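You operate a simulated robot arm through the tools that you are given. There is no shell and no other tool. Be economical: measure what you need, move in short steps, check, and stop when the job is done.

You run a simulated robot arm. Do the job below in one go: nothing can be reset, and whatever is moved stays where it is left.

TASK
Slide the black brick up to the middle brick, the orange spacer between, and press it to the line.
Fine: hang the spacer on the middle brick's left end first; put it back on its batten after. Set down upright: what you pick out.
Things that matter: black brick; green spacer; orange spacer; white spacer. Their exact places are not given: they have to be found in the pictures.

The check looks at the end state, three seconds after you hand in, the way a careful person would. Anything else that was tipped, shoved, dropped, spilled or broken makes it a failure.

THE ROBOT
A 7-joint arm with a two-finger parallel gripper on a trunk, on a base that drives. Base frame: it is fixed to the floor where the robot stands at the start and does not move with it; the origin is under the middle of the robot, x ahead of it, y to its left, z up; the surface under the hand at the start is at about z = 64. Readings come in cm, rad, newtons and seconds.
Its first joint turns from -2.897 to 2.897 rad. Places, roughly: black brick (20x10x6 cm) [70, 130, 80]. Payload 1.57 kg.
The TCP is the grasp point between the finger pads, 3 cm short of the fingertips. In the tool frame z runs along the fingers and y along their closing line. The gripper opens to 11 cm. The fingers are 2.4 cm wide and 1.2 cm thick; the gripper's body (4.8 by 11.2 cm) begins 7.8 cm behind the TCP.
Orientation is that of the tool frame in the base frame, as a unit quaternion [w, x, y, z]. With the fingers straight down and closing along the base's y, the tool's x points along the base's -x, its y along +y and its z along -z.

THE INTERFACE
- The arm moves only by the tool nudge_tool. Its argument "plan" is a list of rows, each a list of 7 numbers: the shift along the base's x, y, z in units of 200 mm (1.0 is 200 mm), then the turn, a rotation vector about the base's x, y, z in units of 45 degrees (1.0 is 45 degrees), then the closure, from 0 (fully open) to 1 (shut). In form: [[dx, dy, dz, ax, ay, az, fingers], ...]. A call has 1 to 20 rows; each row is the pose to reach, as a shift and turn from the pose commanded when the call began. A call with a number of a shift or a turn outside -1 to 1 is refused whole. Each row takes 0.2 s and may step no farther than 5 cm and 0.15 rad from the row before; otherwise, or with a gripper value out of range, the whole call is refused. Where a pose cannot be reached the arm comes as near as it can. A force on the tool above 60 N (or 10 N above the force at the start of the call, whichever is more), or a blocked arm, ends the call early, and 0.2 s more pass. The fingers move at their own pace (about 10.8 cm/s each) and stop on an object; they squeeze with about 23 N. The grip force told is the motor's: it shows also when the fingers shut on nothing. Time passes only in rows, and 0.2 s behind the last, so rows that repeat a pose let the fingers close. The reply holds the time, the measured pose of the TCP, the force on the tool along the base axes, the opening and the grip force, in the units named above and with some noise, with the torque about the TCP (base axes, N m) and any sound that the robot's microphone picked up.
- Cameras (640 x 400 px; columns grow to the right, rows downward): "scene" is now at [48.11, 17.42, 122.32]; the picture's right is [-0.42, -0.91, 0.00], its down [-0.83, 0.38, -0.41] and it looks along [0.37, -0.17, -0.91] (base axes); focal length 277 px, centre (320, 200). "wrist" rides on the gripper at [7, 1.6, -14.1] in the tool frame; the picture's right is [-0.23, 0.97, 0.00], its down [-0.86, -0.20, -0.48] and it looks along [-0.47, -0.11, 0.88] (tool axes); focal length 222 px, centre (320, 200).
- capture(camera): a new picture of that camera. It takes no simulated time.
- raise_lower(by): slides the trunk up (or, below 0, down) by that many cm; the arm and the scene camera ride with it, the base frame stays. It gives what a move gives, with no picture.
- steer(legs): drives the robot by 1 to 6 legs, each [ahead, left, turn to the left] in cm, cm and rad, along the robot's own axes; the way and the turn of a leg run together, so that a leg with both is an arc; at most 150 cm and 3.142 rad a leg. The arm and the cameras ride along, it lands a little off, and it stops where it bumps. It gives what a move gives.
- head_to(pan, tilt): turns the head with the scene camera to pan (to the left, within 1.798 rad either way) and tilt (down, from -0.506 to 1.204), counted from straight ahead of the robot. It gives what a move gives.
- measure_at(camera, pixels): for up to 12 pixels [column, row] of the newest picture of that camera ("zoom" is the newest enlarged one), the place [x, y, z] in the base frame of the surface seen there, good to about 0.3 cm. It takes no simulated time.
- zoom(camera, box): a new picture of the part [left, top, right, bottom] of that camera's present view, enlarged. It takes no simulated time.
- hand_in(): hands the job in; it is judged then, once.

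Go step by step. Measure first, check grasps and placings, and put right what went wrong. The budget is 80 turns and 52 pictures, counting those below and the enlarged ones. Unless the task says otherwise, let go and move clear before handing in, and close with one line.

The tools are called after "Emit:" as a command line: name --pt "numbers of a row" for each row, then --argument value for the rest, lists and objects as JSON in quotes. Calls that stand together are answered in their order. nudge_tool: Moves the arm, as the interface text tells. Its arguments: {"type":"object","properties":{"plan":{"type":"array"}},"required":["plan"]} The other tools are called the same way: raise_lower (by) slides the trunk up or down; steer (legs) drives the base; head_to (pan, tilt) turns the head that bears the scene camera; capture (camera) takes a picture; measure_at (camera, pixels) gives the place of the surface under pixels of a picture; zoom (camera, box) takes an enlarged picture of a part of a camera's view; hand_in () hands the job in.

At the start:

```text
t: 0.0
tcp_pos: [55.12, 17.75, 87.95]
tool_rot: [0.0, 0.0, 1.0, 0.0]
force: [0.5, -0.7, -0.3]
torque: [0.04, 0.02, -0.02]
opening: 11.01
grip_force: 0.1
trunk travel left (down, up): [-30.0, 31.0]
robot x, y, heading: [-0.04, -0.27, 0.0]
head pan, tilt: [-0.435, 1.148]
```

scene: 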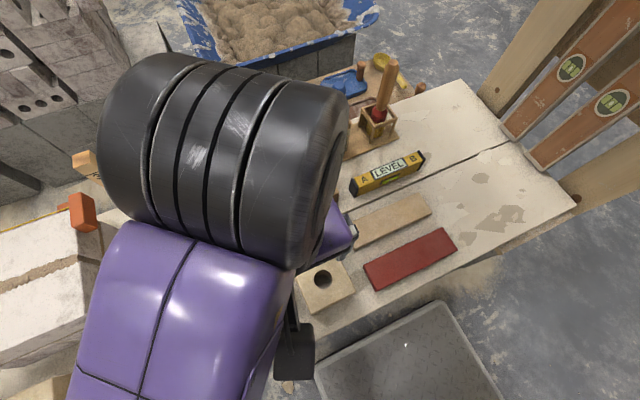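
wrist: 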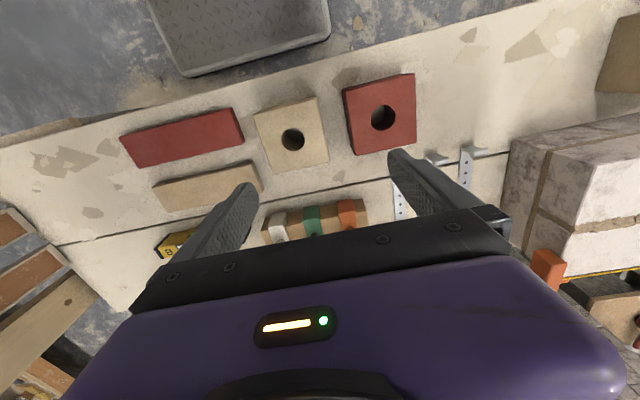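

The wrist picture shows the white, green and orange spacers on a batten near (280,225)–(350,215), and masonry to the robot's left. I'll turn the head left to see the wall with the bricks.

Emit:
head_to --pan 0.9 --tilt 0.6

Emit:
capture --camera "scene"

Emit:
zoom --camera "wrist" --box '[240, 130, 480, 280]'

Emit:
measure_at --camera "zoom" --pixels '[[100, 260], [190, 245], [285, 220], [75, 230], [330, 190], [200, 280], [290, 260]]'

```text
t: 1.5
tcp_pos: [55.15, 17.8, 88.08]
tool_rot: [-0.001, 0.0, 1.0, 0.0]
force: [1.0, -0.5, 0.6]
torque: [-0.02, 0.0, -0.01]
opening: 10.98
grip_force: 0.0
trunk travel left (down, up): [-30.0, 31.0]
robot x, y, heading: [0.21, -0.16, -0.001]
head pan, tilt: [0.901, 0.6]
```

```text
49 pictures are left
```

scene: 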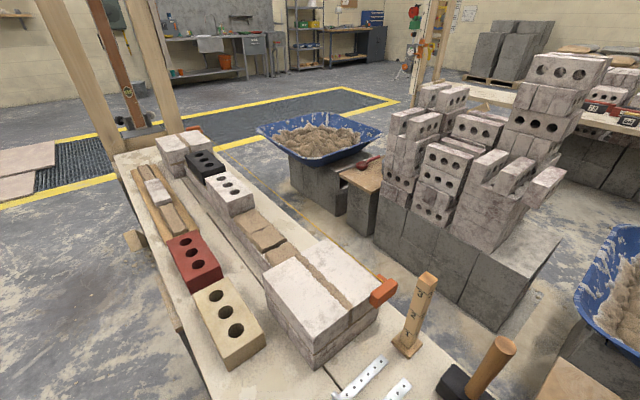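

```text
2.67 times, centred on (360, 205) of wrist
```

zoom: 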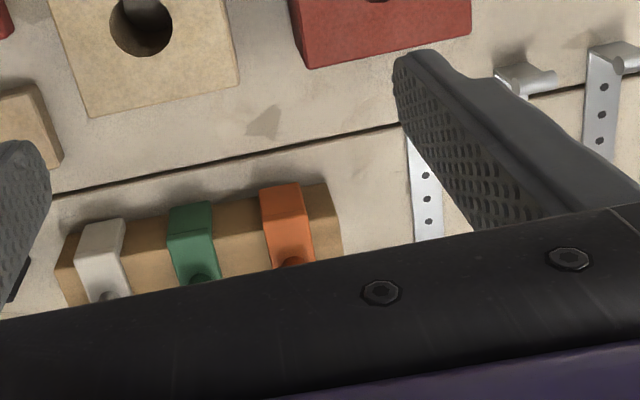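

```text
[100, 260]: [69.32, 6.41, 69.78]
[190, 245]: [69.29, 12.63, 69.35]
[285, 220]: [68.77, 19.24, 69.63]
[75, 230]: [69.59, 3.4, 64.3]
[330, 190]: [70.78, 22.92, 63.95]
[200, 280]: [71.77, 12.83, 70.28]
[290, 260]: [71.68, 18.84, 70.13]
```

The spacers sit over a batten along y at x≈70 (orange at y≈19), with tops around z 70. The wall is at scene (150–330,130–370): black brick at (207,165) and a white brick at (230,192). I'll enlarge both areas.

Emit:
zoom --camera "scene" --box '[110, 110, 310, 235]'

Emit:
measure_at --camera "zoom" --pixels '[[302, 166], [308, 210], [290, 130], [380, 240], [420, 225], [350, 200], [440, 290], [200, 115], [270, 100], [480, 380], [210, 190], [330, 260]]'

Emit:
zoom --camera "scene" --box '[240, 230, 480, 400]'

```text
3.20 times, centred on (210, 172) of scene
```

zoom: 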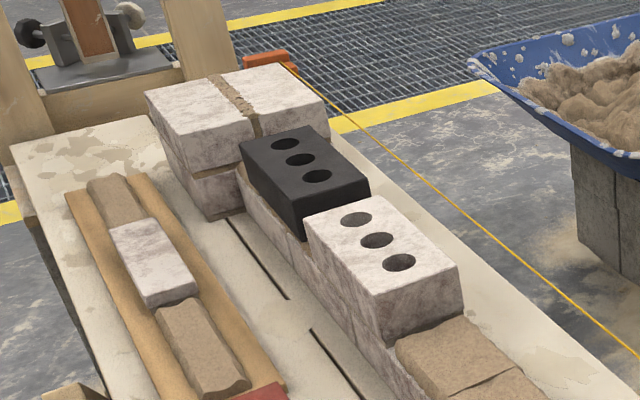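

```text
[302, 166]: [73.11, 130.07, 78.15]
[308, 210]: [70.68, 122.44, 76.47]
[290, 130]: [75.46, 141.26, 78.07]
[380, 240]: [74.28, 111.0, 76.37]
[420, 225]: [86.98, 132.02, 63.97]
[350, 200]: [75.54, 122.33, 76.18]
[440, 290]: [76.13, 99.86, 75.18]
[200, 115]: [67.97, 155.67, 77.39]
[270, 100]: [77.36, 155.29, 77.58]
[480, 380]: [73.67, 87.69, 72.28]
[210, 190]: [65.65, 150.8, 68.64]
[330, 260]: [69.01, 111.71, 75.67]
```

```text
2.35 times, centred on (360, 315) of scene
```

zoom: 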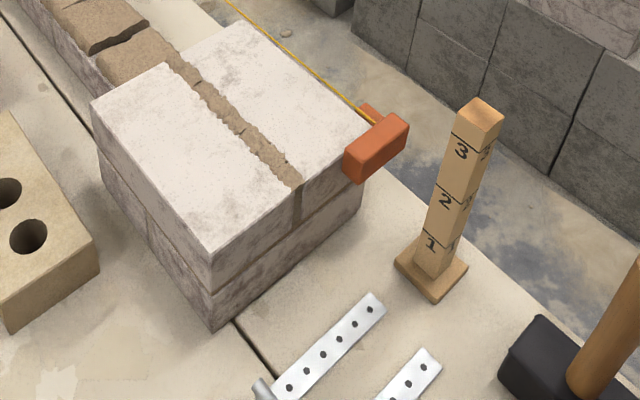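

The wall runs along y, the black brick (y≈121–141) sits left of the middle white brick (y≈101–121), apparently higher than it. I move the hand over the spacers to see their shape and also look with the head.

Emit:
nudge_tool --pt "0.2 0 0 0 0 0 0" --pt "0.4 0 0 0 0 0 0" --pt "0.6 0 0 0 0 0 0" --pt "0.7 0 0 0 0 0 0" --pt "0.7 0 0 0 0 0 0"

Emit:
head_to --pan 0.0 --tilt 0.9

Emit:
zoom --camera "wrist" --box '[220, 60, 460, 210]'

Emit:
capture --camera "scene"

```text
t: 2.7
tcp_pos: [69.24, 17.78, 88.03]
tool_rot: [0.0, -0.001, 1.0, 0.0]
force: [-0.1, 0.0, 0.3]
torque: [0.04, 0.02, -0.01]
opening: 11.0
grip_force: 0.0
trunk travel left (down, up): [-30.0, 31.0]
robot x, y, heading: [0.07, 0.22, 0.002]
head pan, tilt: [0.901, 0.6]
```

```text
t: 3.9
tcp_pos: [69.08, 17.86, 88.05]
tool_rot: [0.0, 0.0, 1.0, 0.0]
force: [-0.3, -0.3, -0.2]
torque: [0.0, 0.01, 0.0]
opening: 10.99
grip_force: 0.1
trunk travel left (down, up): [-30.0, 31.0]
robot x, y, heading: [-0.21, 0.02, -0.0]
head pan, tilt: [0.0, 0.901]
```

```text
2.67 times, centred on (340, 135) of wrist
```

zoom: 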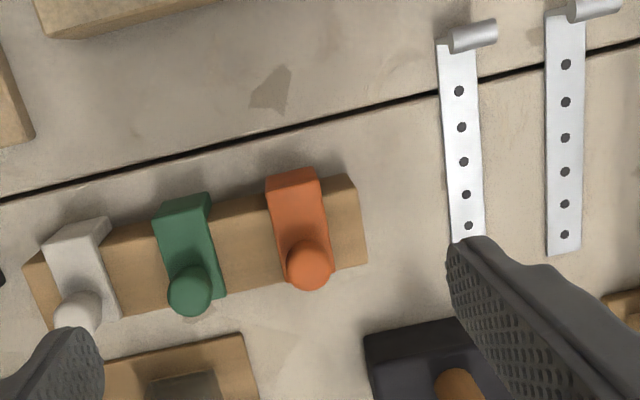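

```text
44 pictures are left
```

scene: 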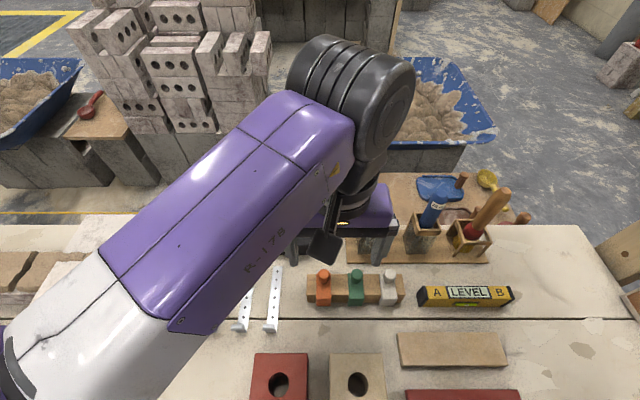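

The orange spacer has a strap with a round knob at scene (323,277). I enlarge it to see how it hangs.

Emit:
zoom --camera "scene" --box '[285, 250, 425, 330]'

Emit:
measure_at --camera "zoom" --pixels '[[170, 108], [155, 145], [190, 150], [172, 175], [172, 220], [325, 110], [325, 175], [115, 150], [115, 200], [120, 240], [250, 150], [540, 170]]'

Emit:
measure_at --camera "wrist" --pixels '[[334, 158], [330, 143], [326, 130], [318, 135], [342, 165], [352, 138]]'

```text
4.57 times, centred on (355, 290) of scene
```

zoom: 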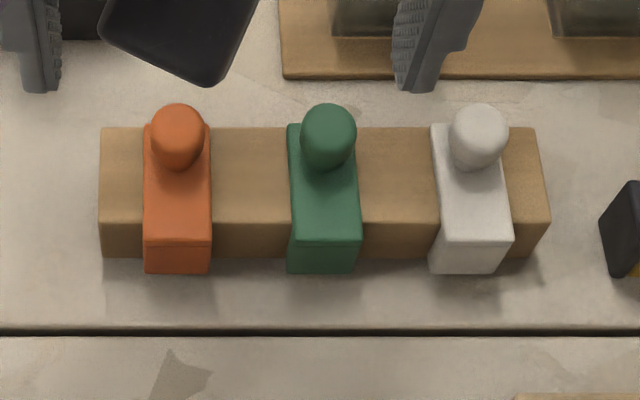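

```text
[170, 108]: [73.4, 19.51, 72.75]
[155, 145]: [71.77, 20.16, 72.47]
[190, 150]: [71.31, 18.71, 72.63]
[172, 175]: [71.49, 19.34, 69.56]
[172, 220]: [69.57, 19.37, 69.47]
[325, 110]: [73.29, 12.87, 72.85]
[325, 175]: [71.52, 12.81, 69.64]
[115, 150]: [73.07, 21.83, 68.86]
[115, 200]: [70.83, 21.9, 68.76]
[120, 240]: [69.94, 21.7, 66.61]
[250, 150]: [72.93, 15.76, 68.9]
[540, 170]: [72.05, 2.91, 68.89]
```

```text
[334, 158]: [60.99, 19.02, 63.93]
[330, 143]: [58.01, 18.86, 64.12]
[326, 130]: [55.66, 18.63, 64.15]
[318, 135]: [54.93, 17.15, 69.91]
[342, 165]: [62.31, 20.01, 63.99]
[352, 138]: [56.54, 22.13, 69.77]
```

Orange spacer: batten top z≈68.85, strap top z≈69.55, knob near (72.4,19.4,71–73). I measure its edges more before grasping.

Emit:
measure_at --camera "zoom" --pixels '[[178, 130], [156, 132], [200, 132], [178, 155], [178, 236], [178, 250], [178, 266], [178, 282], [148, 220], [208, 220], [207, 140], [150, 140]]'

Emit:
capture --camera "wrist"

Emit:
measure_at --camera "wrist" --pixels '[[335, 158], [330, 143], [328, 130], [330, 126], [335, 165], [346, 155], [325, 158], [321, 140], [340, 140]]'

```text
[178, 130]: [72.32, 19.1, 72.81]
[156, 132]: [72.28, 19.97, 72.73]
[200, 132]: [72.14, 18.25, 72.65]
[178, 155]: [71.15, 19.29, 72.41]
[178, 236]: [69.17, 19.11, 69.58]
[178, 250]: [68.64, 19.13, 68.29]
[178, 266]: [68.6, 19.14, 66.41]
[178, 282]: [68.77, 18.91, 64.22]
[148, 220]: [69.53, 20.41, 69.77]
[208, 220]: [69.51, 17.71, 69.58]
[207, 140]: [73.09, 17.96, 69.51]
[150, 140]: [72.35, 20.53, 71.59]
```

```text
42 pictures are left
```

wrist: 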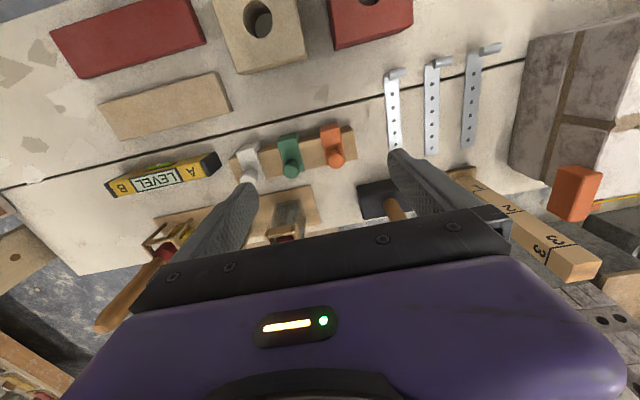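

```text
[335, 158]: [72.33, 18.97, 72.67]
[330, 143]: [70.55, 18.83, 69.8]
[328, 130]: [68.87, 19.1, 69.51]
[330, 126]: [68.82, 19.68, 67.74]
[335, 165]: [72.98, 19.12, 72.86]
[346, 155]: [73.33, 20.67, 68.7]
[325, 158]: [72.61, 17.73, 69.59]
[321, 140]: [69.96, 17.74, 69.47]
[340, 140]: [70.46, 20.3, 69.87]
```

Knob centre ≈(72.3,19.1), top z≈72.9; the green knob is near so I'll go in half-closed. I check nearby tall things (mallet, brush) before descending.

Emit:
measure_at --camera "wrist" --pixels '[[375, 190], [398, 208], [288, 210], [285, 233], [300, 200], [575, 265], [480, 190], [290, 168], [130, 310]]'

Emit:
nudge_tool --pt "0.16 0.062 -0.1 0 0 0 0.55" --pt "0.16 0.062 -0.3 0 0 0 0.55" --pt "0.16 0.062 -0.5 0 0 0 0.55" --pt "0.16 0.062 -0.5 0 0 0 0.55"

Emit:
capture --camera "wrist"

```text
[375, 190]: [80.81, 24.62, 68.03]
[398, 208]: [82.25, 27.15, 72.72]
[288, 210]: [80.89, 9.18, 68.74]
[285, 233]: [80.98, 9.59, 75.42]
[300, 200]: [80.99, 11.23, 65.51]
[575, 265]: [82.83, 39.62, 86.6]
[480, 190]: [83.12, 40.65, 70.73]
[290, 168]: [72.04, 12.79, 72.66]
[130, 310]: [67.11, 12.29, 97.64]
```

```text
t: 4.9
tcp_pos: [72.38, 18.92, 78.16]
tool_rot: [0.0, 0.0, 1.0, 0.0]
force: [0.4, -0.1, 0.6]
torque: [-0.01, -0.03, -0.02]
opening: 4.98
grip_force: 0.1
trunk travel left (down, up): [-30.0, 31.0]
robot x, y, heading: [0.34, 0.06, 0.0]
head pan, tilt: [0.0, 0.901]
```

```text
41 pictures are left
```

wrist: 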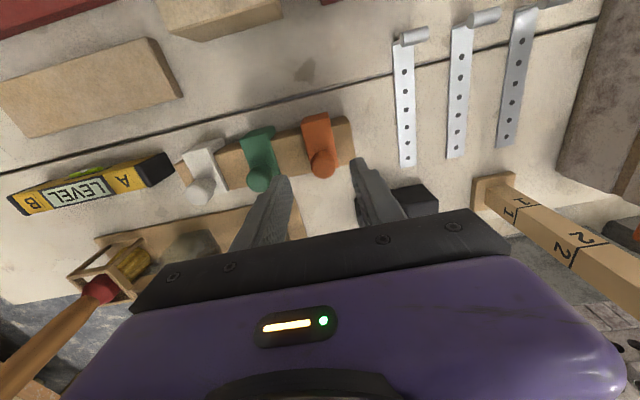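

The path is clear and the fingers straddle the orange knob at (322,160). Descend and close.

Emit:
nudge_tool --pt "0 0.008 -0.13 0 0 0 0.55" --pt "0 0.008 -0.25 0 0 0 0.55" --pt "0 0.008 -0.25 0 0 0 0.55" --pt "0 0.008 -0.25 0 0 0 1" --pt "0 0.008 -0.25 0 0 0 1" --pt "0 0.008 -0.25 0 0 0 1"

Emit:
capture --camera "wrist"

```text
t: 6.3
tcp_pos: [72.22, 19.12, 73.19]
tool_rot: [0.0, 0.0, 1.0, 0.0]
force: [0.3, 0.7, 0.3]
torque: [-0.04, 0.01, -0.01]
opening: 2.23
grip_force: 22.9
trunk travel left (down, up): [-30.0, 31.0]
robot x, y, heading: [-0.14, -0.12, -0.003]
head pan, tilt: [0.0, 0.901]
```

```text
40 pictures are left
```

wrist: 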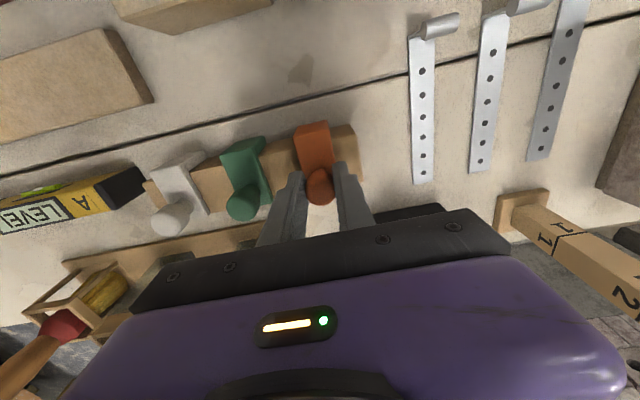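

The knob is held (opening 2.23 cm, 23 N). Lift straight up and look at the spacer from the scene camera.

Emit:
nudge_tool --pt "0 0 0.2 0 0 0 1" --pt "0 0 0.45 0 0 0 1" --pt "0 0 0.7 0 0 0 1" --pt "0 0 0.95 0 0 0 1" --pt "0 0 1 0 0 0 1"

Emit:
capture --camera "scene"

```text
t: 7.5
tcp_pos: [72.21, 19.01, 92.81]
tool_rot: [-0.002, 0.0, 1.0, -0.004]
force: [0.9, 0.1, -0.1]
torque: [-0.02, 0.0, 0.0]
opening: 2.24
grip_force: 23.4
trunk travel left (down, up): [-30.0, 31.0]
robot x, y, heading: [0.32, 0.08, 0.004]
head pan, tilt: [0.0, 0.901]
```

```text
39 pictures are left
```

scene: 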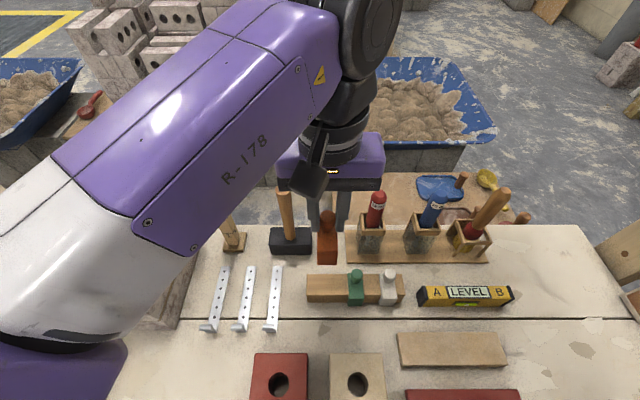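

The orange spacer is lifted at (327,240). I enlarge it to measure the hanging plate.

Emit:
zoom --camera "scene" --box '[287, 195, 367, 275]'

Emit:
measure_at --camera "zoom" --pixels '[[200, 100], [200, 130], [200, 170], [200, 190], [200, 210], [200, 225], [200, 240], [200, 260], [160, 220], [240, 220], [128, 220], [200, 278]]'

```text
5.00 times, centred on (327, 235) of scene
```

zoom: 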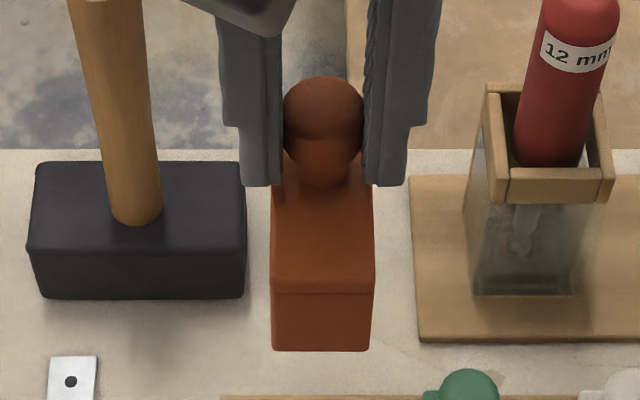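

```text
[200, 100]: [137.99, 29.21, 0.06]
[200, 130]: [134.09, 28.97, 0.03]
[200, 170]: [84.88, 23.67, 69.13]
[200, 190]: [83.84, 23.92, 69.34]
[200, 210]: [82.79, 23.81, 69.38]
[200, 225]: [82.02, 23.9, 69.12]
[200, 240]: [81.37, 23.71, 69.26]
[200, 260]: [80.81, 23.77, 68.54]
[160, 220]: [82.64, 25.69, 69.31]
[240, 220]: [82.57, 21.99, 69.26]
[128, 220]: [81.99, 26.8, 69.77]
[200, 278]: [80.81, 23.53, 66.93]
```

The spacer is at zoom column 320; measure it there.

Emit:
measure_at --camera "zoom" --pixels '[[322, 90], [322, 130], [322, 200], [322, 240], [322, 280], [322, 288], [322, 300], [322, 325], [322, 346], [276, 270], [370, 270], [280, 340]]'

```text
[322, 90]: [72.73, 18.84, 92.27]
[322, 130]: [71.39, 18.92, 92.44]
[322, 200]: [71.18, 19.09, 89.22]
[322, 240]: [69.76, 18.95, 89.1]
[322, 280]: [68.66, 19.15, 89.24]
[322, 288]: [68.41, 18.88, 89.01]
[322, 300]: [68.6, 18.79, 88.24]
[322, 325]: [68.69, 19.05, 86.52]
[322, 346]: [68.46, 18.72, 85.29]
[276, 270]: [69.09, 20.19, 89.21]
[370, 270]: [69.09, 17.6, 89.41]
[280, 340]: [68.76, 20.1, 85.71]
```

The plate hangs 7.7 cm below the TCP, its outer face 3.65 cm ahead toward −x, about 1.2 cm thick; lip underside ≈4.35 cm below TCP. I retract high while turning −45°, twice, so the plate will face +y.

Emit:
nudge_tool --pt "-0.15 0 0.08 0 0 -0.16 1" --pt "-0.3 0 0.16 0 0 -0.33 1" --pt "-0.45 0 0.24 0 0 -0.5 1" --pt "-0.6 0 0.32 0 0 -0.67 1" --pt "-0.7 0 0.36 0 0 -0.84 1" --pt "-0.7 0 0.36 0 0 -1 1"

Emit:
nudge_tool --pt "0 0 0 0 0 -0.16 1" --pt "0 0 0 0 0 -0.33 1" --pt "0 0 0 0 0 -0.5 1" --pt "0 0 0 0 0 -0.67 1" --pt "0 0 0 0 0 -0.84 1" --pt "0 0 0 0 0 -1 1"

Emit:
steer --legs '[[0, 105, 0]]'

Emit:
head_to --pan 0.2 --tilt 0.8

Emit:
capture --camera "scene"

Emit:
capture --camera "wrist"

```text
t: 8.9
tcp_pos: [58.04, 19.2, 100.2]
tool_rot: [0.0, 0.383, 0.924, 0.0]
force: [0.6, 1.3, -0.9]
torque: [-0.04, 0.03, -0.02]
opening: 2.24
grip_force: 22.8
trunk travel left (down, up): [-30.0, 31.0]
robot x, y, heading: [-0.06, 0.25, -0.004]
head pan, tilt: [0.0, 0.901]
```

```text
t: 10.3
tcp_pos: [58.35, 19.17, 100.14]
tool_rot: [0.0, 0.708, 0.706, -0.001]
force: [0.9, 0.7, -1.1]
torque: [-0.01, 0.0, 0.0]
opening: 2.27
grip_force: 23.1
trunk travel left (down, up): [-30.0, 31.0]
robot x, y, heading: [0.01, 0.26, 0.003]
head pan, tilt: [0.0, 0.901]
```

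```text
t: 15.7
tcp_pos: [58.09, 123.46, 100.16]
tool_rot: [0.0, 0.706, 0.708, 0.0]
force: [0.8, 0.2, -0.7]
torque: [0.0, -0.01, -0.02]
opening: 2.25
grip_force: 23.1
trunk travel left (down, up): [-30.0, 31.0]
robot x, y, heading: [-0.19, 104.15, -0.0]
head pan, tilt: [0.0, 0.901]
```

```text
t: 16.4
tcp_pos: [58.13, 123.38, 100.19]
tool_rot: [0.0, 0.707, 0.708, 0.0]
force: [-0.1, 0.1, 0.0]
torque: [0.01, -0.02, -0.07]
opening: 2.28
grip_force: 23.1
trunk travel left (down, up): [-30.0, 31.0]
robot x, y, heading: [-0.34, 104.18, -0.0]
head pan, tilt: [0.201, 0.799]
```

```text
37 pictures are left
```

scene: 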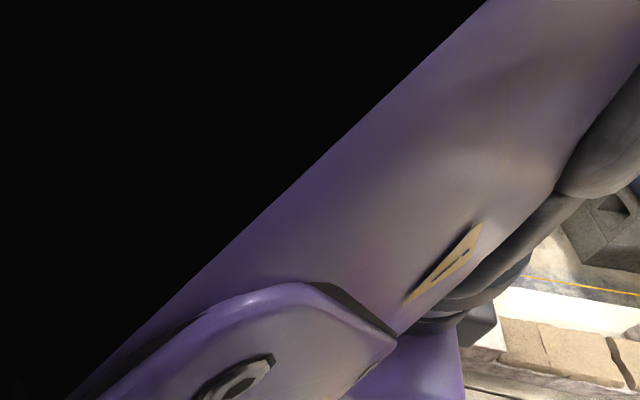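

```text
36 pictures are left
```

wrist: 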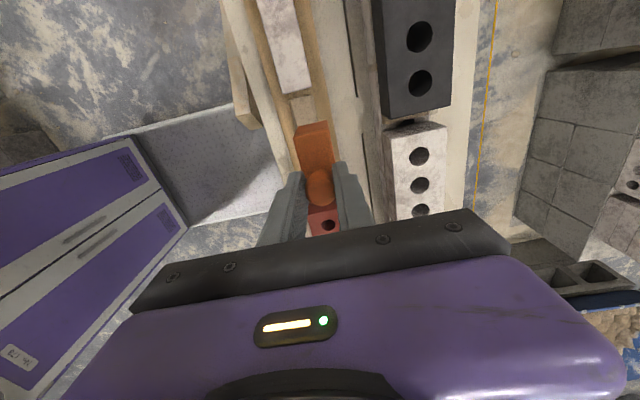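

The wrist view (up=+y, right=+x) shows the black brick (415,60), a small gap, and the middle white brick (420,170), with the line at col 485. I enlarge and measure.

Emit:
zoom --camera "wrist" --box '[340, 60, 520, 172]'

Emit:
measure_at --camera "zoom" --pixels '[[160, 130], [390, 130], [180, 190], [380, 190], [170, 250], [370, 245], [200, 225], [180, 300], [360, 300], [280, 250], [490, 200], [150, 205]]'

Emit:
measure_at --camera "wrist" --pixels '[[380, 5], [452, 5], [385, 60], [450, 60], [390, 130], [444, 130], [392, 200], [440, 195], [490, 60], [478, 190], [400, 110], [420, 100]]'

```text
3.56 times, centred on (430, 116) of wrist
```

zoom: 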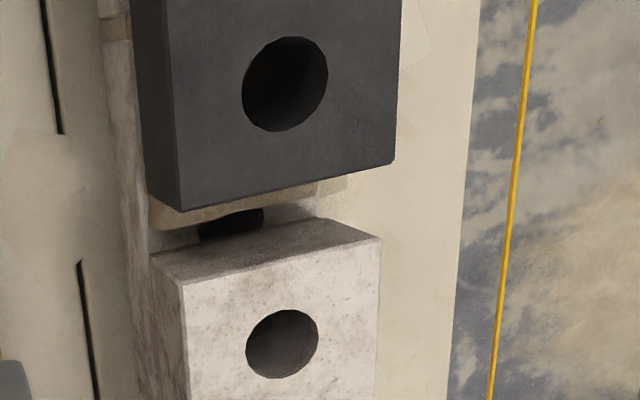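

```text
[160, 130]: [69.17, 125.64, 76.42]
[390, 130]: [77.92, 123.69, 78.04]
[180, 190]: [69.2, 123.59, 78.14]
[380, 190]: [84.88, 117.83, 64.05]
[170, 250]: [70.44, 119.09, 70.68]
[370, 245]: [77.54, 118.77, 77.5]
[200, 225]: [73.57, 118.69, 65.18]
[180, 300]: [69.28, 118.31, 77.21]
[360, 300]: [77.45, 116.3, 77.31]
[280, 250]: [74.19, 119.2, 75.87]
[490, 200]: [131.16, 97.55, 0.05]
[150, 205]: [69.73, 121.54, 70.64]
```

```text
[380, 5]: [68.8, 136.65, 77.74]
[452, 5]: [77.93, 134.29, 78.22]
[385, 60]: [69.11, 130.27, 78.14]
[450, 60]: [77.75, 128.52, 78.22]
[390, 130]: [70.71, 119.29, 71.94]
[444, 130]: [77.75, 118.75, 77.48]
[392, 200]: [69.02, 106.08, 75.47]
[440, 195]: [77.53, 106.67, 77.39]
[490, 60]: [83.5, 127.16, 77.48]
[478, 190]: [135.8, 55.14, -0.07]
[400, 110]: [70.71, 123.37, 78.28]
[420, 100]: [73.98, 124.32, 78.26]
```

Black: top z≈78.2, right end y≈123.3. Middle: left end y≈119.2, top z≈77.4, line z≈77.5. I check the spacer's offsets in hand on the wrist picture.

Emit:
measure_at --camera "wrist" --pixels '[[313, 128], [316, 145], [315, 160], [297, 135], [331, 130], [313, 123], [320, 180], [300, 160], [336, 150]]'

Emit:
zoom --camera "wrist" --box '[270, 110, 366, 220]'

```text
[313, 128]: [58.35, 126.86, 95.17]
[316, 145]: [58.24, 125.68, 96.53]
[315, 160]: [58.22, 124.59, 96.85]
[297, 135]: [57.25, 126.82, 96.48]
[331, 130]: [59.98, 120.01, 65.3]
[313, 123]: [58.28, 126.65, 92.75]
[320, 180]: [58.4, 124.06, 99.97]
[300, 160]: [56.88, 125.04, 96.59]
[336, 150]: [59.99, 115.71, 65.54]
```

```text
3.64 times, centred on (318, 165) of wrist
```

zoom: 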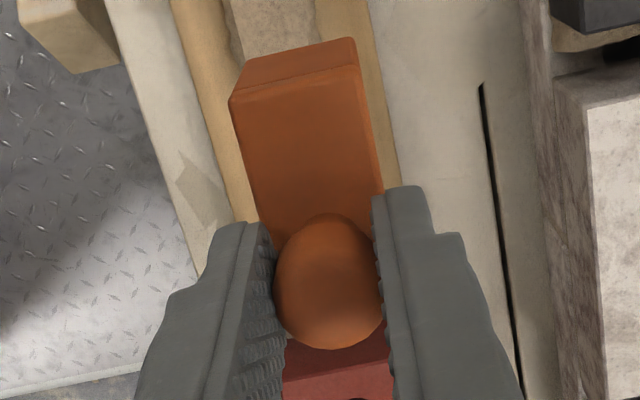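

Offsets agree (outer face ≈+3.45 in y). Move above the gap: TCP to about (73.5,117.2,86.5).

Emit:
nudge_tool --pt "0.2 -0.08 0 0 0 0 1" --pt "0.4 -0.16 0 0 0 0 1" --pt "0.6 -0.24 -0.1 0 0 0 1" --pt "0.77 -0.31 -0.2 0 0 0 1" --pt "0.77 -0.31 -0.44 0 0 0 1" --pt "0.77 -0.31 -0.68 0 0 0 1" --pt "0.77 -0.31 -0.68 0 0 0 1"

Emit:
capture --camera "wrist"

Emit:
zoom --camera "wrist" --box '[220, 60, 420, 220]'

```text
t: 18.0
tcp_pos: [73.79, 117.0, 86.6]
tool_rot: [0.0, 0.706, 0.708, 0.0]
force: [0.0, -0.7, -0.2]
torque: [-0.06, -0.03, 0.06]
opening: 2.26
grip_force: 22.8
trunk travel left (down, up): [-30.0, 31.0]
robot x, y, heading: [-0.11, 104.15, -0.0]
head pan, tilt: [0.201, 0.799]
```

```text
33 pictures are left
```

wrist: 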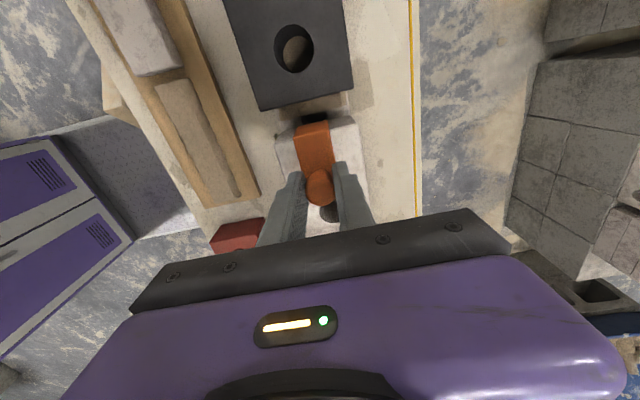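

```text
2.50 times, centred on (320, 140) of wrist
```

zoom: 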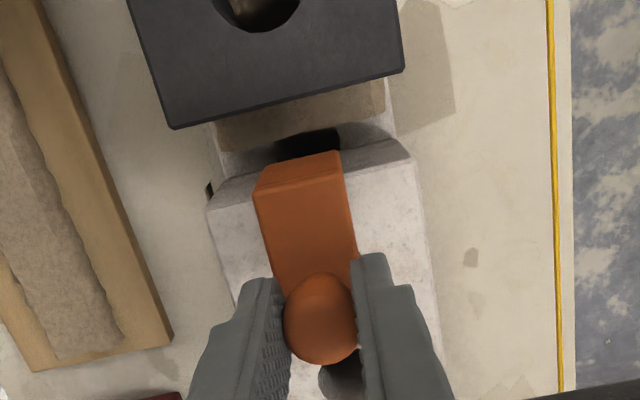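

Now measure edges on the enlarged view: middle end edge, black near end edge and plate.

Emit:
measure_at --camera "zoom" --pixels '[[225, 208], [405, 172], [216, 215], [412, 180], [180, 122], [395, 68], [172, 110], [400, 55], [300, 172], [305, 200], [240, 185], [280, 110]]'

```text
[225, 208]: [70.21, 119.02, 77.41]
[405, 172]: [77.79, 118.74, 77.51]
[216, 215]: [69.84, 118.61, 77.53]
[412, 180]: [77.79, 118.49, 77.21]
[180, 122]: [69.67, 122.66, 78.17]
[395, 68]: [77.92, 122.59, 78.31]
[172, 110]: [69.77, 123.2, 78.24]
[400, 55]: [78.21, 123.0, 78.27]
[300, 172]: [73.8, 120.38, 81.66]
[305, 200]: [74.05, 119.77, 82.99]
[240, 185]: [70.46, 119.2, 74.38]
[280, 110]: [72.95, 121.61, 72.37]
```

Middle end at y≈119.1, black end at y≈122.5, plate outer now 120.4. I shift +0.4 in y and lower to just above seating.

Emit:
nudge_tool --pt "0 0.02 0 0 0 0 1" --pt "0 0.02 -0.12 0 0 0 1" --pt "0 0.02 -0.2 0 0 0 1" --pt "0 0.02 -0.23 0 0 0 1" --pt "0 0.02 -0.23 0 0 0 1"

Emit:
zoom --camera "wrist" --box '[220, 60, 420, 220]'

Emit:
measure_at --camera "zoom" --pixels '[[300, 172], [300, 190], [295, 210], [240, 215], [400, 190], [300, 155], [300, 140], [300, 250]]'

```text
t: 19.2
tcp_pos: [73.51, 117.57, 82.02]
tool_rot: [0.0, 0.707, 0.707, 0.0]
force: [-0.5, 0.5, -0.9]
torque: [-0.01, 0.0, 0.0]
opening: 2.26
grip_force: 23.1
trunk travel left (down, up): [-30.0, 31.0]
robot x, y, heading: [-0.31, 104.2, -0.001]
head pan, tilt: [0.201, 0.799]
```

```text
2.50 times, centred on (320, 140) of wrist
```

zoom: 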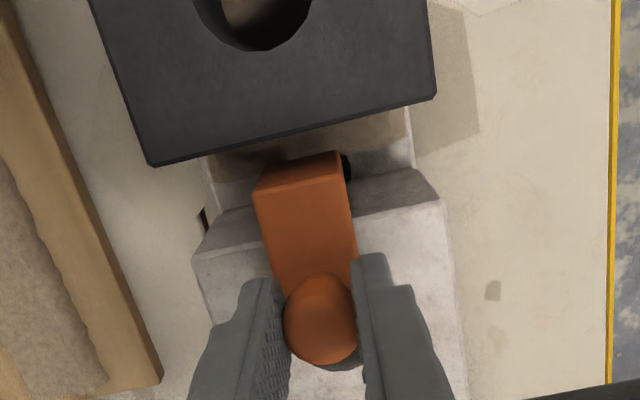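

```text
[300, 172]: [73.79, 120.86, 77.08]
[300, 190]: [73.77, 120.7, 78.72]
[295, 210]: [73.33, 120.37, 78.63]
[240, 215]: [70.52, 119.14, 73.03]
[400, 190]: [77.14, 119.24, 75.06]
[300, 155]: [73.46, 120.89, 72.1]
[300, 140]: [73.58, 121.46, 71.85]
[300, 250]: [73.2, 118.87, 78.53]
```

The plate is in the gap (outer face 120.85), lip ≈0.4 cm above the brick. Lower gently till contact.

Emit:
nudge_tool --pt "0 0 -0.008 0 0 0 1" --pt "0 0 -0.015 0 0 0 1" --pt "0 0 -0.015 0 0 0 1"

```text
t: 20.0
tcp_pos: [73.58, 117.53, 81.77]
tool_rot: [-0.001, 0.706, 0.708, -0.001]
force: [-0.5, 0.1, -1.0]
torque: [-0.01, -0.02, 0.01]
opening: 2.24
grip_force: 22.9
trunk travel left (down, up): [-30.0, 31.0]
robot x, y, heading: [-0.1, 104.43, 0.002]
head pan, tilt: [0.201, 0.799]
```

Emit:
nudge_tool --pt "0 0 -0.005 0 0 0 1" --pt "0 0 -0.01 0 0 0 1" --pt "0 0 -0.01 0 0 0 1"

```text
t: 20.8
tcp_pos: [73.56, 117.6, 81.57]
tool_rot: [0.001, 0.706, 0.708, 0.001]
force: [-2.3, 0.1, 17.4]
torque: [-0.05, 0.08, -0.02]
opening: 2.28
grip_force: 22.5
trunk travel left (down, up): [-30.0, 31.0]
robot x, y, heading: [0.17, 104.09, -0.001]
head pan, tilt: [0.201, 0.799]
```

Contact (17 N up). Ease up slightly and draw it −y until the plate touches the end.

Emit:
nudge_tool --pt "0 0 0.005 0 0 0 1" --pt "0 -0.006 0.005 0 0 0 1" --pt "0 -0.012 0.005 0 0 0 1" --pt "0 -0.012 0.005 0 0 0 1"

```text
t: 21.8
tcp_pos: [73.65, 117.49, 81.63]
tool_rot: [0.0, 0.707, 0.707, 0.0]
force: [0.0, 2.5, 4.4]
torque: [0.1, -0.03, 0.02]
opening: 2.25
grip_force: 22.8
trunk travel left (down, up): [-30.0, 31.0]
robot x, y, heading: [-0.43, 104.44, 0.001]
head pan, tilt: [0.201, 0.799]
```

Emit:
nudge_tool --pt "0 -0.006 0 0 0 0 1" --pt "0 -0.012 0 0 0 0 1" --pt "0 -0.012 0 0 0 0 1"

```text
t: 22.6
tcp_pos: [73.59, 117.09, 81.61]
tool_rot: [0.0, 0.706, 0.708, 0.0]
force: [0.8, -0.3, 1.2]
torque: [0.04, -0.06, 0.01]
opening: 2.25
grip_force: 23.5
trunk travel left (down, up): [-30.0, 31.0]
robot x, y, heading: [-0.19, 104.08, 0.001]
head pan, tilt: [0.201, 0.799]
```

Emit:
nudge_tool --pt "0 -0.005 0 0 0 0 1" --pt "0 -0.01 0 0 0 0 1" --pt "0 -0.01 0 0 0 0 1"

```text
t: 23.4
tcp_pos: [73.51, 116.99, 81.61]
tool_rot: [0.0, 0.706, 0.708, 0.0]
force: [-0.1, 0.2, -0.6]
torque: [0.04, 0.01, 0.01]
opening: 2.26
grip_force: 23.1
trunk travel left (down, up): [-30.0, 31.0]
robot x, y, heading: [-0.68, 104.14, 0.003]
head pan, tilt: [0.201, 0.799]
```

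No side force yet; close enough. Release and rise, then look.

Emit:
nudge_tool --pt "0 0 0 0 0 0 0.6" --pt "0 0 0 0 0 0 0.6" --pt "0 0 0.1 0 0 0 0.6" --pt "0 0 0.3 0 0 0 0.3" --pt "0 0 0.5 0 0 0 0" --pt "0 0 0.5 0 0 0 0"

Emit:
zoom --camera "wrist" --box '[200, 20, 440, 210]'

Emit:
measure_at --camera "zoom" --pixels '[[320, 200], [320, 230], [320, 260], [320, 300], [200, 100], [400, 100], [250, 150], [380, 250]]'

```text
t: 24.8
tcp_pos: [73.63, 116.97, 91.61]
tool_rot: [-0.001, 0.707, 0.708, -0.002]
force: [0.2, 0.0, -0.9]
torque: [0.0, 0.01, 0.02]
opening: 11.02
grip_force: 0.1
trunk travel left (down, up): [-30.0, 31.0]
robot x, y, heading: [-0.15, 104.01, 0.006]
head pan, tilt: [0.201, 0.799]
```

```text
2.11 times, centred on (320, 115) of wrist
```

zoom: 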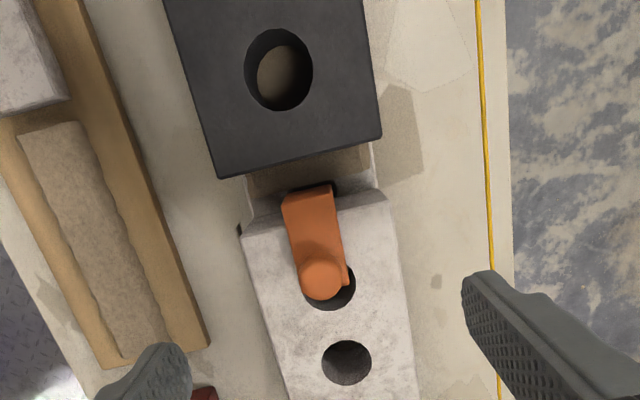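

```text
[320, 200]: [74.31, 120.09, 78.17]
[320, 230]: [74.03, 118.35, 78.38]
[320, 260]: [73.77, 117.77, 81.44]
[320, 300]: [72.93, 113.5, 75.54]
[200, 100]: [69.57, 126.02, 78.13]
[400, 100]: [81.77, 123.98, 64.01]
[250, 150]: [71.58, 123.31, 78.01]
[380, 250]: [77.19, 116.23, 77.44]
```

The spacer hangs squarely on the middle brick (outer face y≈120.3). Next, move over the black brick to measure its edges and its far end for the grasp.

Emit:
nudge_tool --pt "0.005 0.2 0.05 0 0 0 0" --pt "0.005 0.4 0.1 0 0 0 0" --pt "0.005 0.6 0.1 0 0 0 0" --pt "0.005 0.6 0.1 0 0 0 0"

Emit:
zoom --camera "wrist" --box '[200, 20, 440, 210]'

Emit:
measure_at --camera "zoom" --pixels '[[200, 60], [340, 60], [320, 200], [320, 260], [250, 150], [400, 150], [250, 300], [420, 300]]'

```text
t: 25.8
tcp_pos: [73.71, 128.62, 93.19]
tool_rot: [0.002, 0.708, 0.706, -0.004]
force: [-0.1, -0.4, 0.2]
torque: [0.01, 0.03, 0.01]
opening: 10.97
grip_force: 0.1
trunk travel left (down, up): [-30.0, 31.0]
robot x, y, heading: [0.0, 104.44, 0.001]
head pan, tilt: [0.201, 0.799]
```

```text
2.11 times, centred on (320, 115) of wrist
```

zoom: 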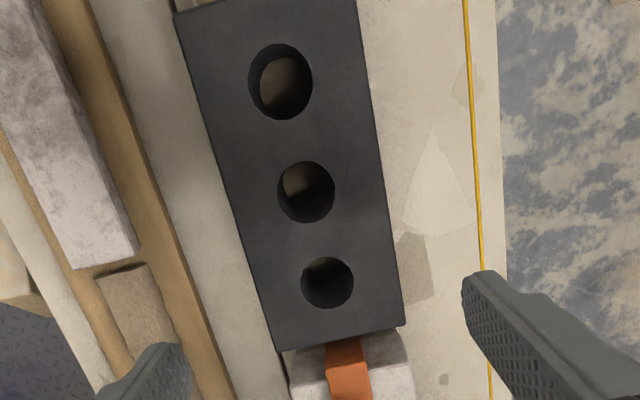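

```text
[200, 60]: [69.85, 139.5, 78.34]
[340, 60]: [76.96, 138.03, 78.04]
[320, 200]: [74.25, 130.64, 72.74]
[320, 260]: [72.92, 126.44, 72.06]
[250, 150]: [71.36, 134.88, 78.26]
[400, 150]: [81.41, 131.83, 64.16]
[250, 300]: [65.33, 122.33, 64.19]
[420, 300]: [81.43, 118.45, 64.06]
```

Now the edges at sub-centimetre: left/right edges near and far, for the black brick and middle brick.

Emit:
measure_at --camera "zoom" --pixels '[[186, 30], [355, 30], [180, 15], [350, 3], [253, 250], [393, 250], [274, 335], [400, 318], [280, 347], [295, 395], [410, 395], [403, 324]]'

Emit:
zoom --camera "wrist" --box '[300, 140, 360, 190]'

```text
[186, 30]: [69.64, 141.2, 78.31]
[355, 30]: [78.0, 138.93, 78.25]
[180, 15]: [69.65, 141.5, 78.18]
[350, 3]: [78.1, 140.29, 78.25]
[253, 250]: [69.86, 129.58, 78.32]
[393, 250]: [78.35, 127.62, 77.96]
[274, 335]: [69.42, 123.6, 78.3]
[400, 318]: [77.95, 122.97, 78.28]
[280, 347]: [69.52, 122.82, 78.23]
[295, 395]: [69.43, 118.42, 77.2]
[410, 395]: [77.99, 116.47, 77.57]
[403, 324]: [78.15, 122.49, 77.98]
```

```text
8.00 times, centred on (330, 165) of wrist
```

zoom: 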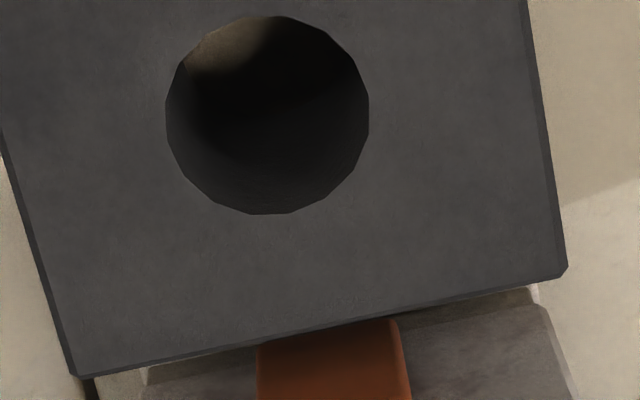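

The black brick spans x 69.4–78.2, y 122.5–142, in line with the middle brick. I descend to straddle it at its centre (TCP z≈77), clear of the line at x 83.5.

Emit:
nudge_tool --pt "0.005 0.185 0 0 0 0 0" --pt "0.005 0.185 -0.2 0 0 0 0" --pt "0.005 0.185 -0.4 0 0 0 0" --pt "0.005 0.185 -0.55 0 0 0 0" --pt "0.005 0.185 -0.55 0 0 0 0"

Emit:
capture --camera "wrist"

```text
t: 27.0
tcp_pos: [73.65, 132.62, 82.42]
tool_rot: [0.0, 0.706, 0.708, 0.0]
force: [0.2, 0.0, 0.3]
torque: [0.0, -0.02, 0.01]
opening: 10.99
grip_force: 0.1
trunk travel left (down, up): [-30.0, 31.0]
robot x, y, heading: [-0.07, 104.18, -0.001]
head pan, tilt: [0.201, 0.799]
```

```text
27 pictures are left
```

wrist: 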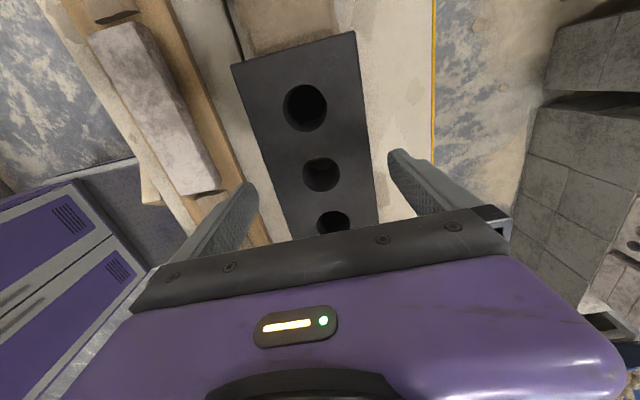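

The fingers straddle the brick evenly. Descend and close.

Emit:
nudge_tool --pt "0.005 0 -0.15 0 0 0 0" --pt "0.005 0 -0.26 0 0 0 0" --pt "0.005 0 -0.26 0 0 0 0"

Emit:
nudge_tool --pt "0 0 0 0 0 0 0.1" --pt "0 0 0 0 0 0 0.3" --pt "0 0 0 0 0 0 0.5" --pt "0 0 0 0 0 0 0.5"

```text
t: 27.8
tcp_pos: [73.89, 132.57, 77.32]
tool_rot: [0.0, 0.706, 0.708, 0.0]
force: [-0.1, 0.0, -0.4]
torque: [0.0, 0.01, -0.03]
opening: 11.0
grip_force: 0.0
trunk travel left (down, up): [-30.0, 31.0]
robot x, y, heading: [-0.41, 104.14, 0.001]
head pan, tilt: [0.201, 0.799]
```

```text
t: 28.8
tcp_pos: [73.78, 132.6, 77.39]
tool_rot: [-0.001, 0.707, 0.708, 0.0]
force: [-8.2, -0.9, -0.1]
torque: [-0.19, 0.37, -0.12]
opening: 9.22
grip_force: 23.3
trunk travel left (down, up): [-30.0, 31.0]
robot x, y, heading: [0.1, 104.44, 0.002]
head pan, tilt: [0.201, 0.799]
```

Brick gripped (9.2 cm wide), with a slight −8 N side load; I relieve it by −0.1 cm in x and slide −y about 1.5 cm.

Emit:
nudge_tool --pt "-0.005 0 0 0 0 0 0.5" --pt "-0.005 -0.015 0 0 0 0 0.5" --pt "-0.005 -0.03 0 0 0 0 0.5" --pt "-0.005 -0.045 0 0 0 0 0.5" --pt "-0.005 -0.06 0 0 0 0 0.5" --pt "-0.005 -0.075 0 0 0 0 0.5" --pt "-0.005 -0.075 0 0 0 0 0.5"

Emit:
zoom --camera "wrist" --box '[200, 20, 440, 240]'

Emit:
measure_at --camera "zoom" --pixels '[[90, 110], [310, 40], [120, 130], [300, 80], [150, 200], [320, 200], [200, 200], [280, 200]]'

```text
t: 30.4
tcp_pos: [73.68, 131.14, 77.41]
tool_rot: [0.0, 0.706, 0.708, 0.0]
force: [1.0, 9.2, 1.2]
torque: [0.37, -0.23, 0.07]
opening: 9.19
grip_force: 22.6
trunk travel left (down, up): [-30.0, 31.0]
robot x, y, heading: [0.42, 104.32, 0.005]
head pan, tilt: [0.201, 0.799]
```

```text
1.82 times, centred on (320, 130) of wrist
```

zoom: 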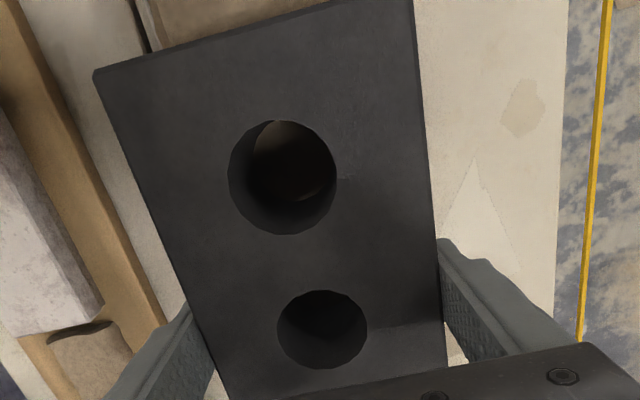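

```text
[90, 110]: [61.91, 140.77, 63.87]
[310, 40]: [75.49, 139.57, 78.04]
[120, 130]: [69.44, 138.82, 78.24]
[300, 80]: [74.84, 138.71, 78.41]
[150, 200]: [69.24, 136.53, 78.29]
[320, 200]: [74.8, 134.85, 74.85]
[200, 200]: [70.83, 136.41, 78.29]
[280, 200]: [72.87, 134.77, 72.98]
```

Sliding takes ~9 N; the right end is now near y≈121.1. Continue 0.6 cm.

Emit:
nudge_tool --pt "0 -0.01 0 0 0 0 0.5" --pt "0 -0.02 0 0 0 0 0.5" --pt "0 -0.03 0 0 0 0 0.5" --pt "0 -0.03 0 0 0 0 0.5"

Emit:
nudge_tool --pt "0 -0.005 0 0 0 0 0.5" --pt "0 -0.01 0 0 0 0 0.5" --pt "0 -0.01 0 0 0 0 0.5"

```text
t: 31.4
tcp_pos: [73.59, 130.5, 77.35]
tool_rot: [0.0, 0.707, 0.708, 0.0]
force: [-2.4, 8.6, 2.7]
torque: [0.22, -0.37, 0.19]
opening: 9.2
grip_force: 22.8
trunk travel left (down, up): [-30.0, 31.0]
robot x, y, heading: [0.05, 104.26, 0.006]
head pan, tilt: [0.201, 0.799]
```

```text
t: 32.2
tcp_pos: [73.78, 130.37, 77.42]
tool_rot: [0.0, 0.706, 0.708, 0.0]
force: [-1.1, 10.3, 4.0]
torque: [0.16, 0.28, -0.22]
opening: 9.16
grip_force: 22.9
trunk travel left (down, up): [-30.0, 31.0]
robot x, y, heading: [-0.15, 104.07, 0.0]
head pan, tilt: [0.201, 0.799]
```

Emit:
nudge_tool --pt "0 -0.005 0 0 0 0 0.5" --pt "0 -0.01 0 0 0 0 0.5" --pt "0 -0.01 0 0 0 0 0.5"

Emit:
nudge_tool --pt "0 -0.005 0 0 0 0 0.5" --pt "0 -0.01 0 0 0 0 0.5" --pt "0 -0.01 0 0 0 0 0.5"

```text
t: 33.0
tcp_pos: [73.67, 130.33, 77.39]
tool_rot: [-0.001, 0.705, 0.709, 0.002]
force: [-1.6, 15.2, 6.2]
torque: [0.07, 0.2, -0.17]
opening: 9.17
grip_force: 22.8
trunk travel left (down, up): [-30.0, 31.0]
robot x, y, heading: [0.07, 104.46, -0.0]
head pan, tilt: [0.201, 0.799]
```

```text
t: 33.8
tcp_pos: [73.66, 129.99, 77.34]
tool_rot: [0.0, 0.706, 0.708, 0.001]
force: [1.9, 17.3, 0.4]
torque: [0.14, -0.07, -0.08]
opening: 9.18
grip_force: 23.5
trunk travel left (down, up): [-30.0, 31.0]
robot x, y, heading: [-0.02, 104.2, -0.001]
head pan, tilt: [0.201, 0.799]
```

Force is rising (17 N): probably contact. One more small step, then release and look from above.

Emit:
nudge_tool --pt "0 -0.005 0 0 0 0 0.5" --pt "0 -0.01 0 0 0 0 0.5" --pt "0 -0.01 0 0 0 0 0.5"

Emit:
nudge_tool --pt "0 0 0 0 0 0 0" --pt "0 0 0 0 0 0 0" --pt "0 0 0.2 0 0 0 0" --pt "0 0 0.4 0 0 0 0" --pt "0 -0.15 0.6 0 0 0 0" --pt "0 -0.35 0.75 0 0 0 0" --pt "0 -0.35 0.75 0 0 0 0"

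Emit:
zoom --camera "wrist" --box '[220, 60, 420, 210]'

Emit:
measure_at --camera "zoom" --pixels '[[200, 60], [340, 60], [320, 200], [320, 240], [320, 260], [300, 280], [250, 150], [400, 150]]'

```text
t: 34.6
tcp_pos: [73.79, 129.84, 77.43]
tool_rot: [0.0, 0.706, 0.708, 0.0]
force: [5.1, 16.8, -0.6]
torque: [0.06, 0.11, 0.02]
opening: 9.2
grip_force: 22.7
trunk travel left (down, up): [-30.0, 31.0]
robot x, y, heading: [-0.33, 104.36, 0.006]
head pan, tilt: [0.201, 0.799]
```

```text
t: 36.2
tcp_pos: [73.85, 122.52, 92.2]
tool_rot: [0.001, 0.706, 0.709, -0.002]
force: [0.5, -0.4, -0.5]
torque: [-0.02, 0.0, -0.01]
opening: 11.0
grip_force: 0.0
trunk travel left (down, up): [-30.0, 31.0]
robot x, y, heading: [0.05, 104.19, 0.009]
head pan, tilt: [0.201, 0.799]
```

```text
2.67 times, centred on (320, 135) of wrist
```

zoom: 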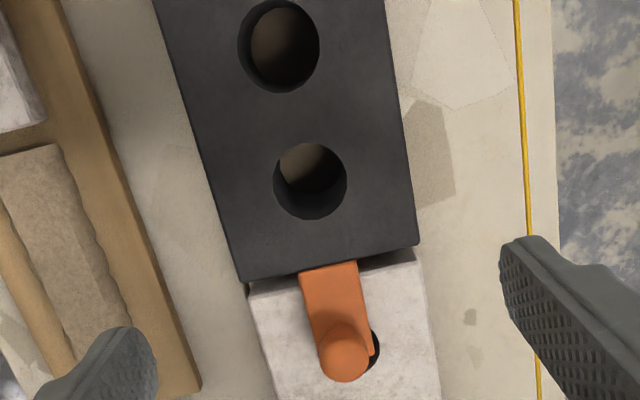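

```text
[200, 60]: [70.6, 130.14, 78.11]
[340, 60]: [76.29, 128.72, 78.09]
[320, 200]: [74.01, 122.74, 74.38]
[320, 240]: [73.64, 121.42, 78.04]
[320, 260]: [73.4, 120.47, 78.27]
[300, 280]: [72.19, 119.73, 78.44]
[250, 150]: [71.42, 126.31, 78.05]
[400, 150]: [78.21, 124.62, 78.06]
```

The black brick end meets the spacer at (330,262). Enlarge that joint.

Emit:
zoom --camera "wrist" --box '[285, 140, 365, 190]'

Emit:
measure_at --camera "zoom" --pixels '[[110, 195], [330, 130], [500, 90], [130, 260], [470, 210], [320, 180], [330, 230], [500, 150], [120, 230], [320, 150], [560, 130], [590, 130]]'

```text
8.00 times, centred on (325, 165) of wrist
```

zoom: 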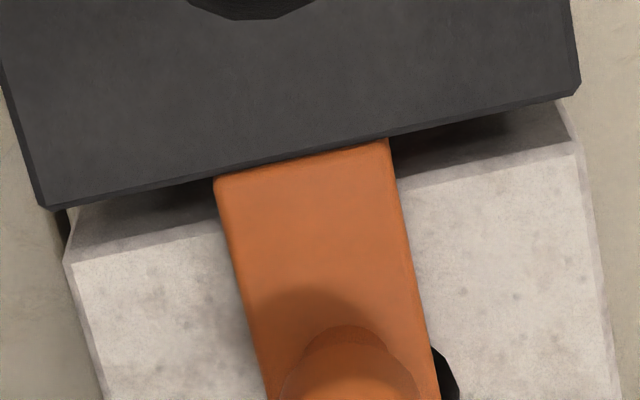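

```text
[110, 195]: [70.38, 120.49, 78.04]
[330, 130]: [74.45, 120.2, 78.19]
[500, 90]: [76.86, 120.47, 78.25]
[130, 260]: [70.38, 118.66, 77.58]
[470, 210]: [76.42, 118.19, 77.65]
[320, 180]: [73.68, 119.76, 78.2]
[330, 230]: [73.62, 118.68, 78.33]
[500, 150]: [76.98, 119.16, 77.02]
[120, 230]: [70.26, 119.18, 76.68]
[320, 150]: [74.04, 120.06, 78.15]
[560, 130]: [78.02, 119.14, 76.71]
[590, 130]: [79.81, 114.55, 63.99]
```

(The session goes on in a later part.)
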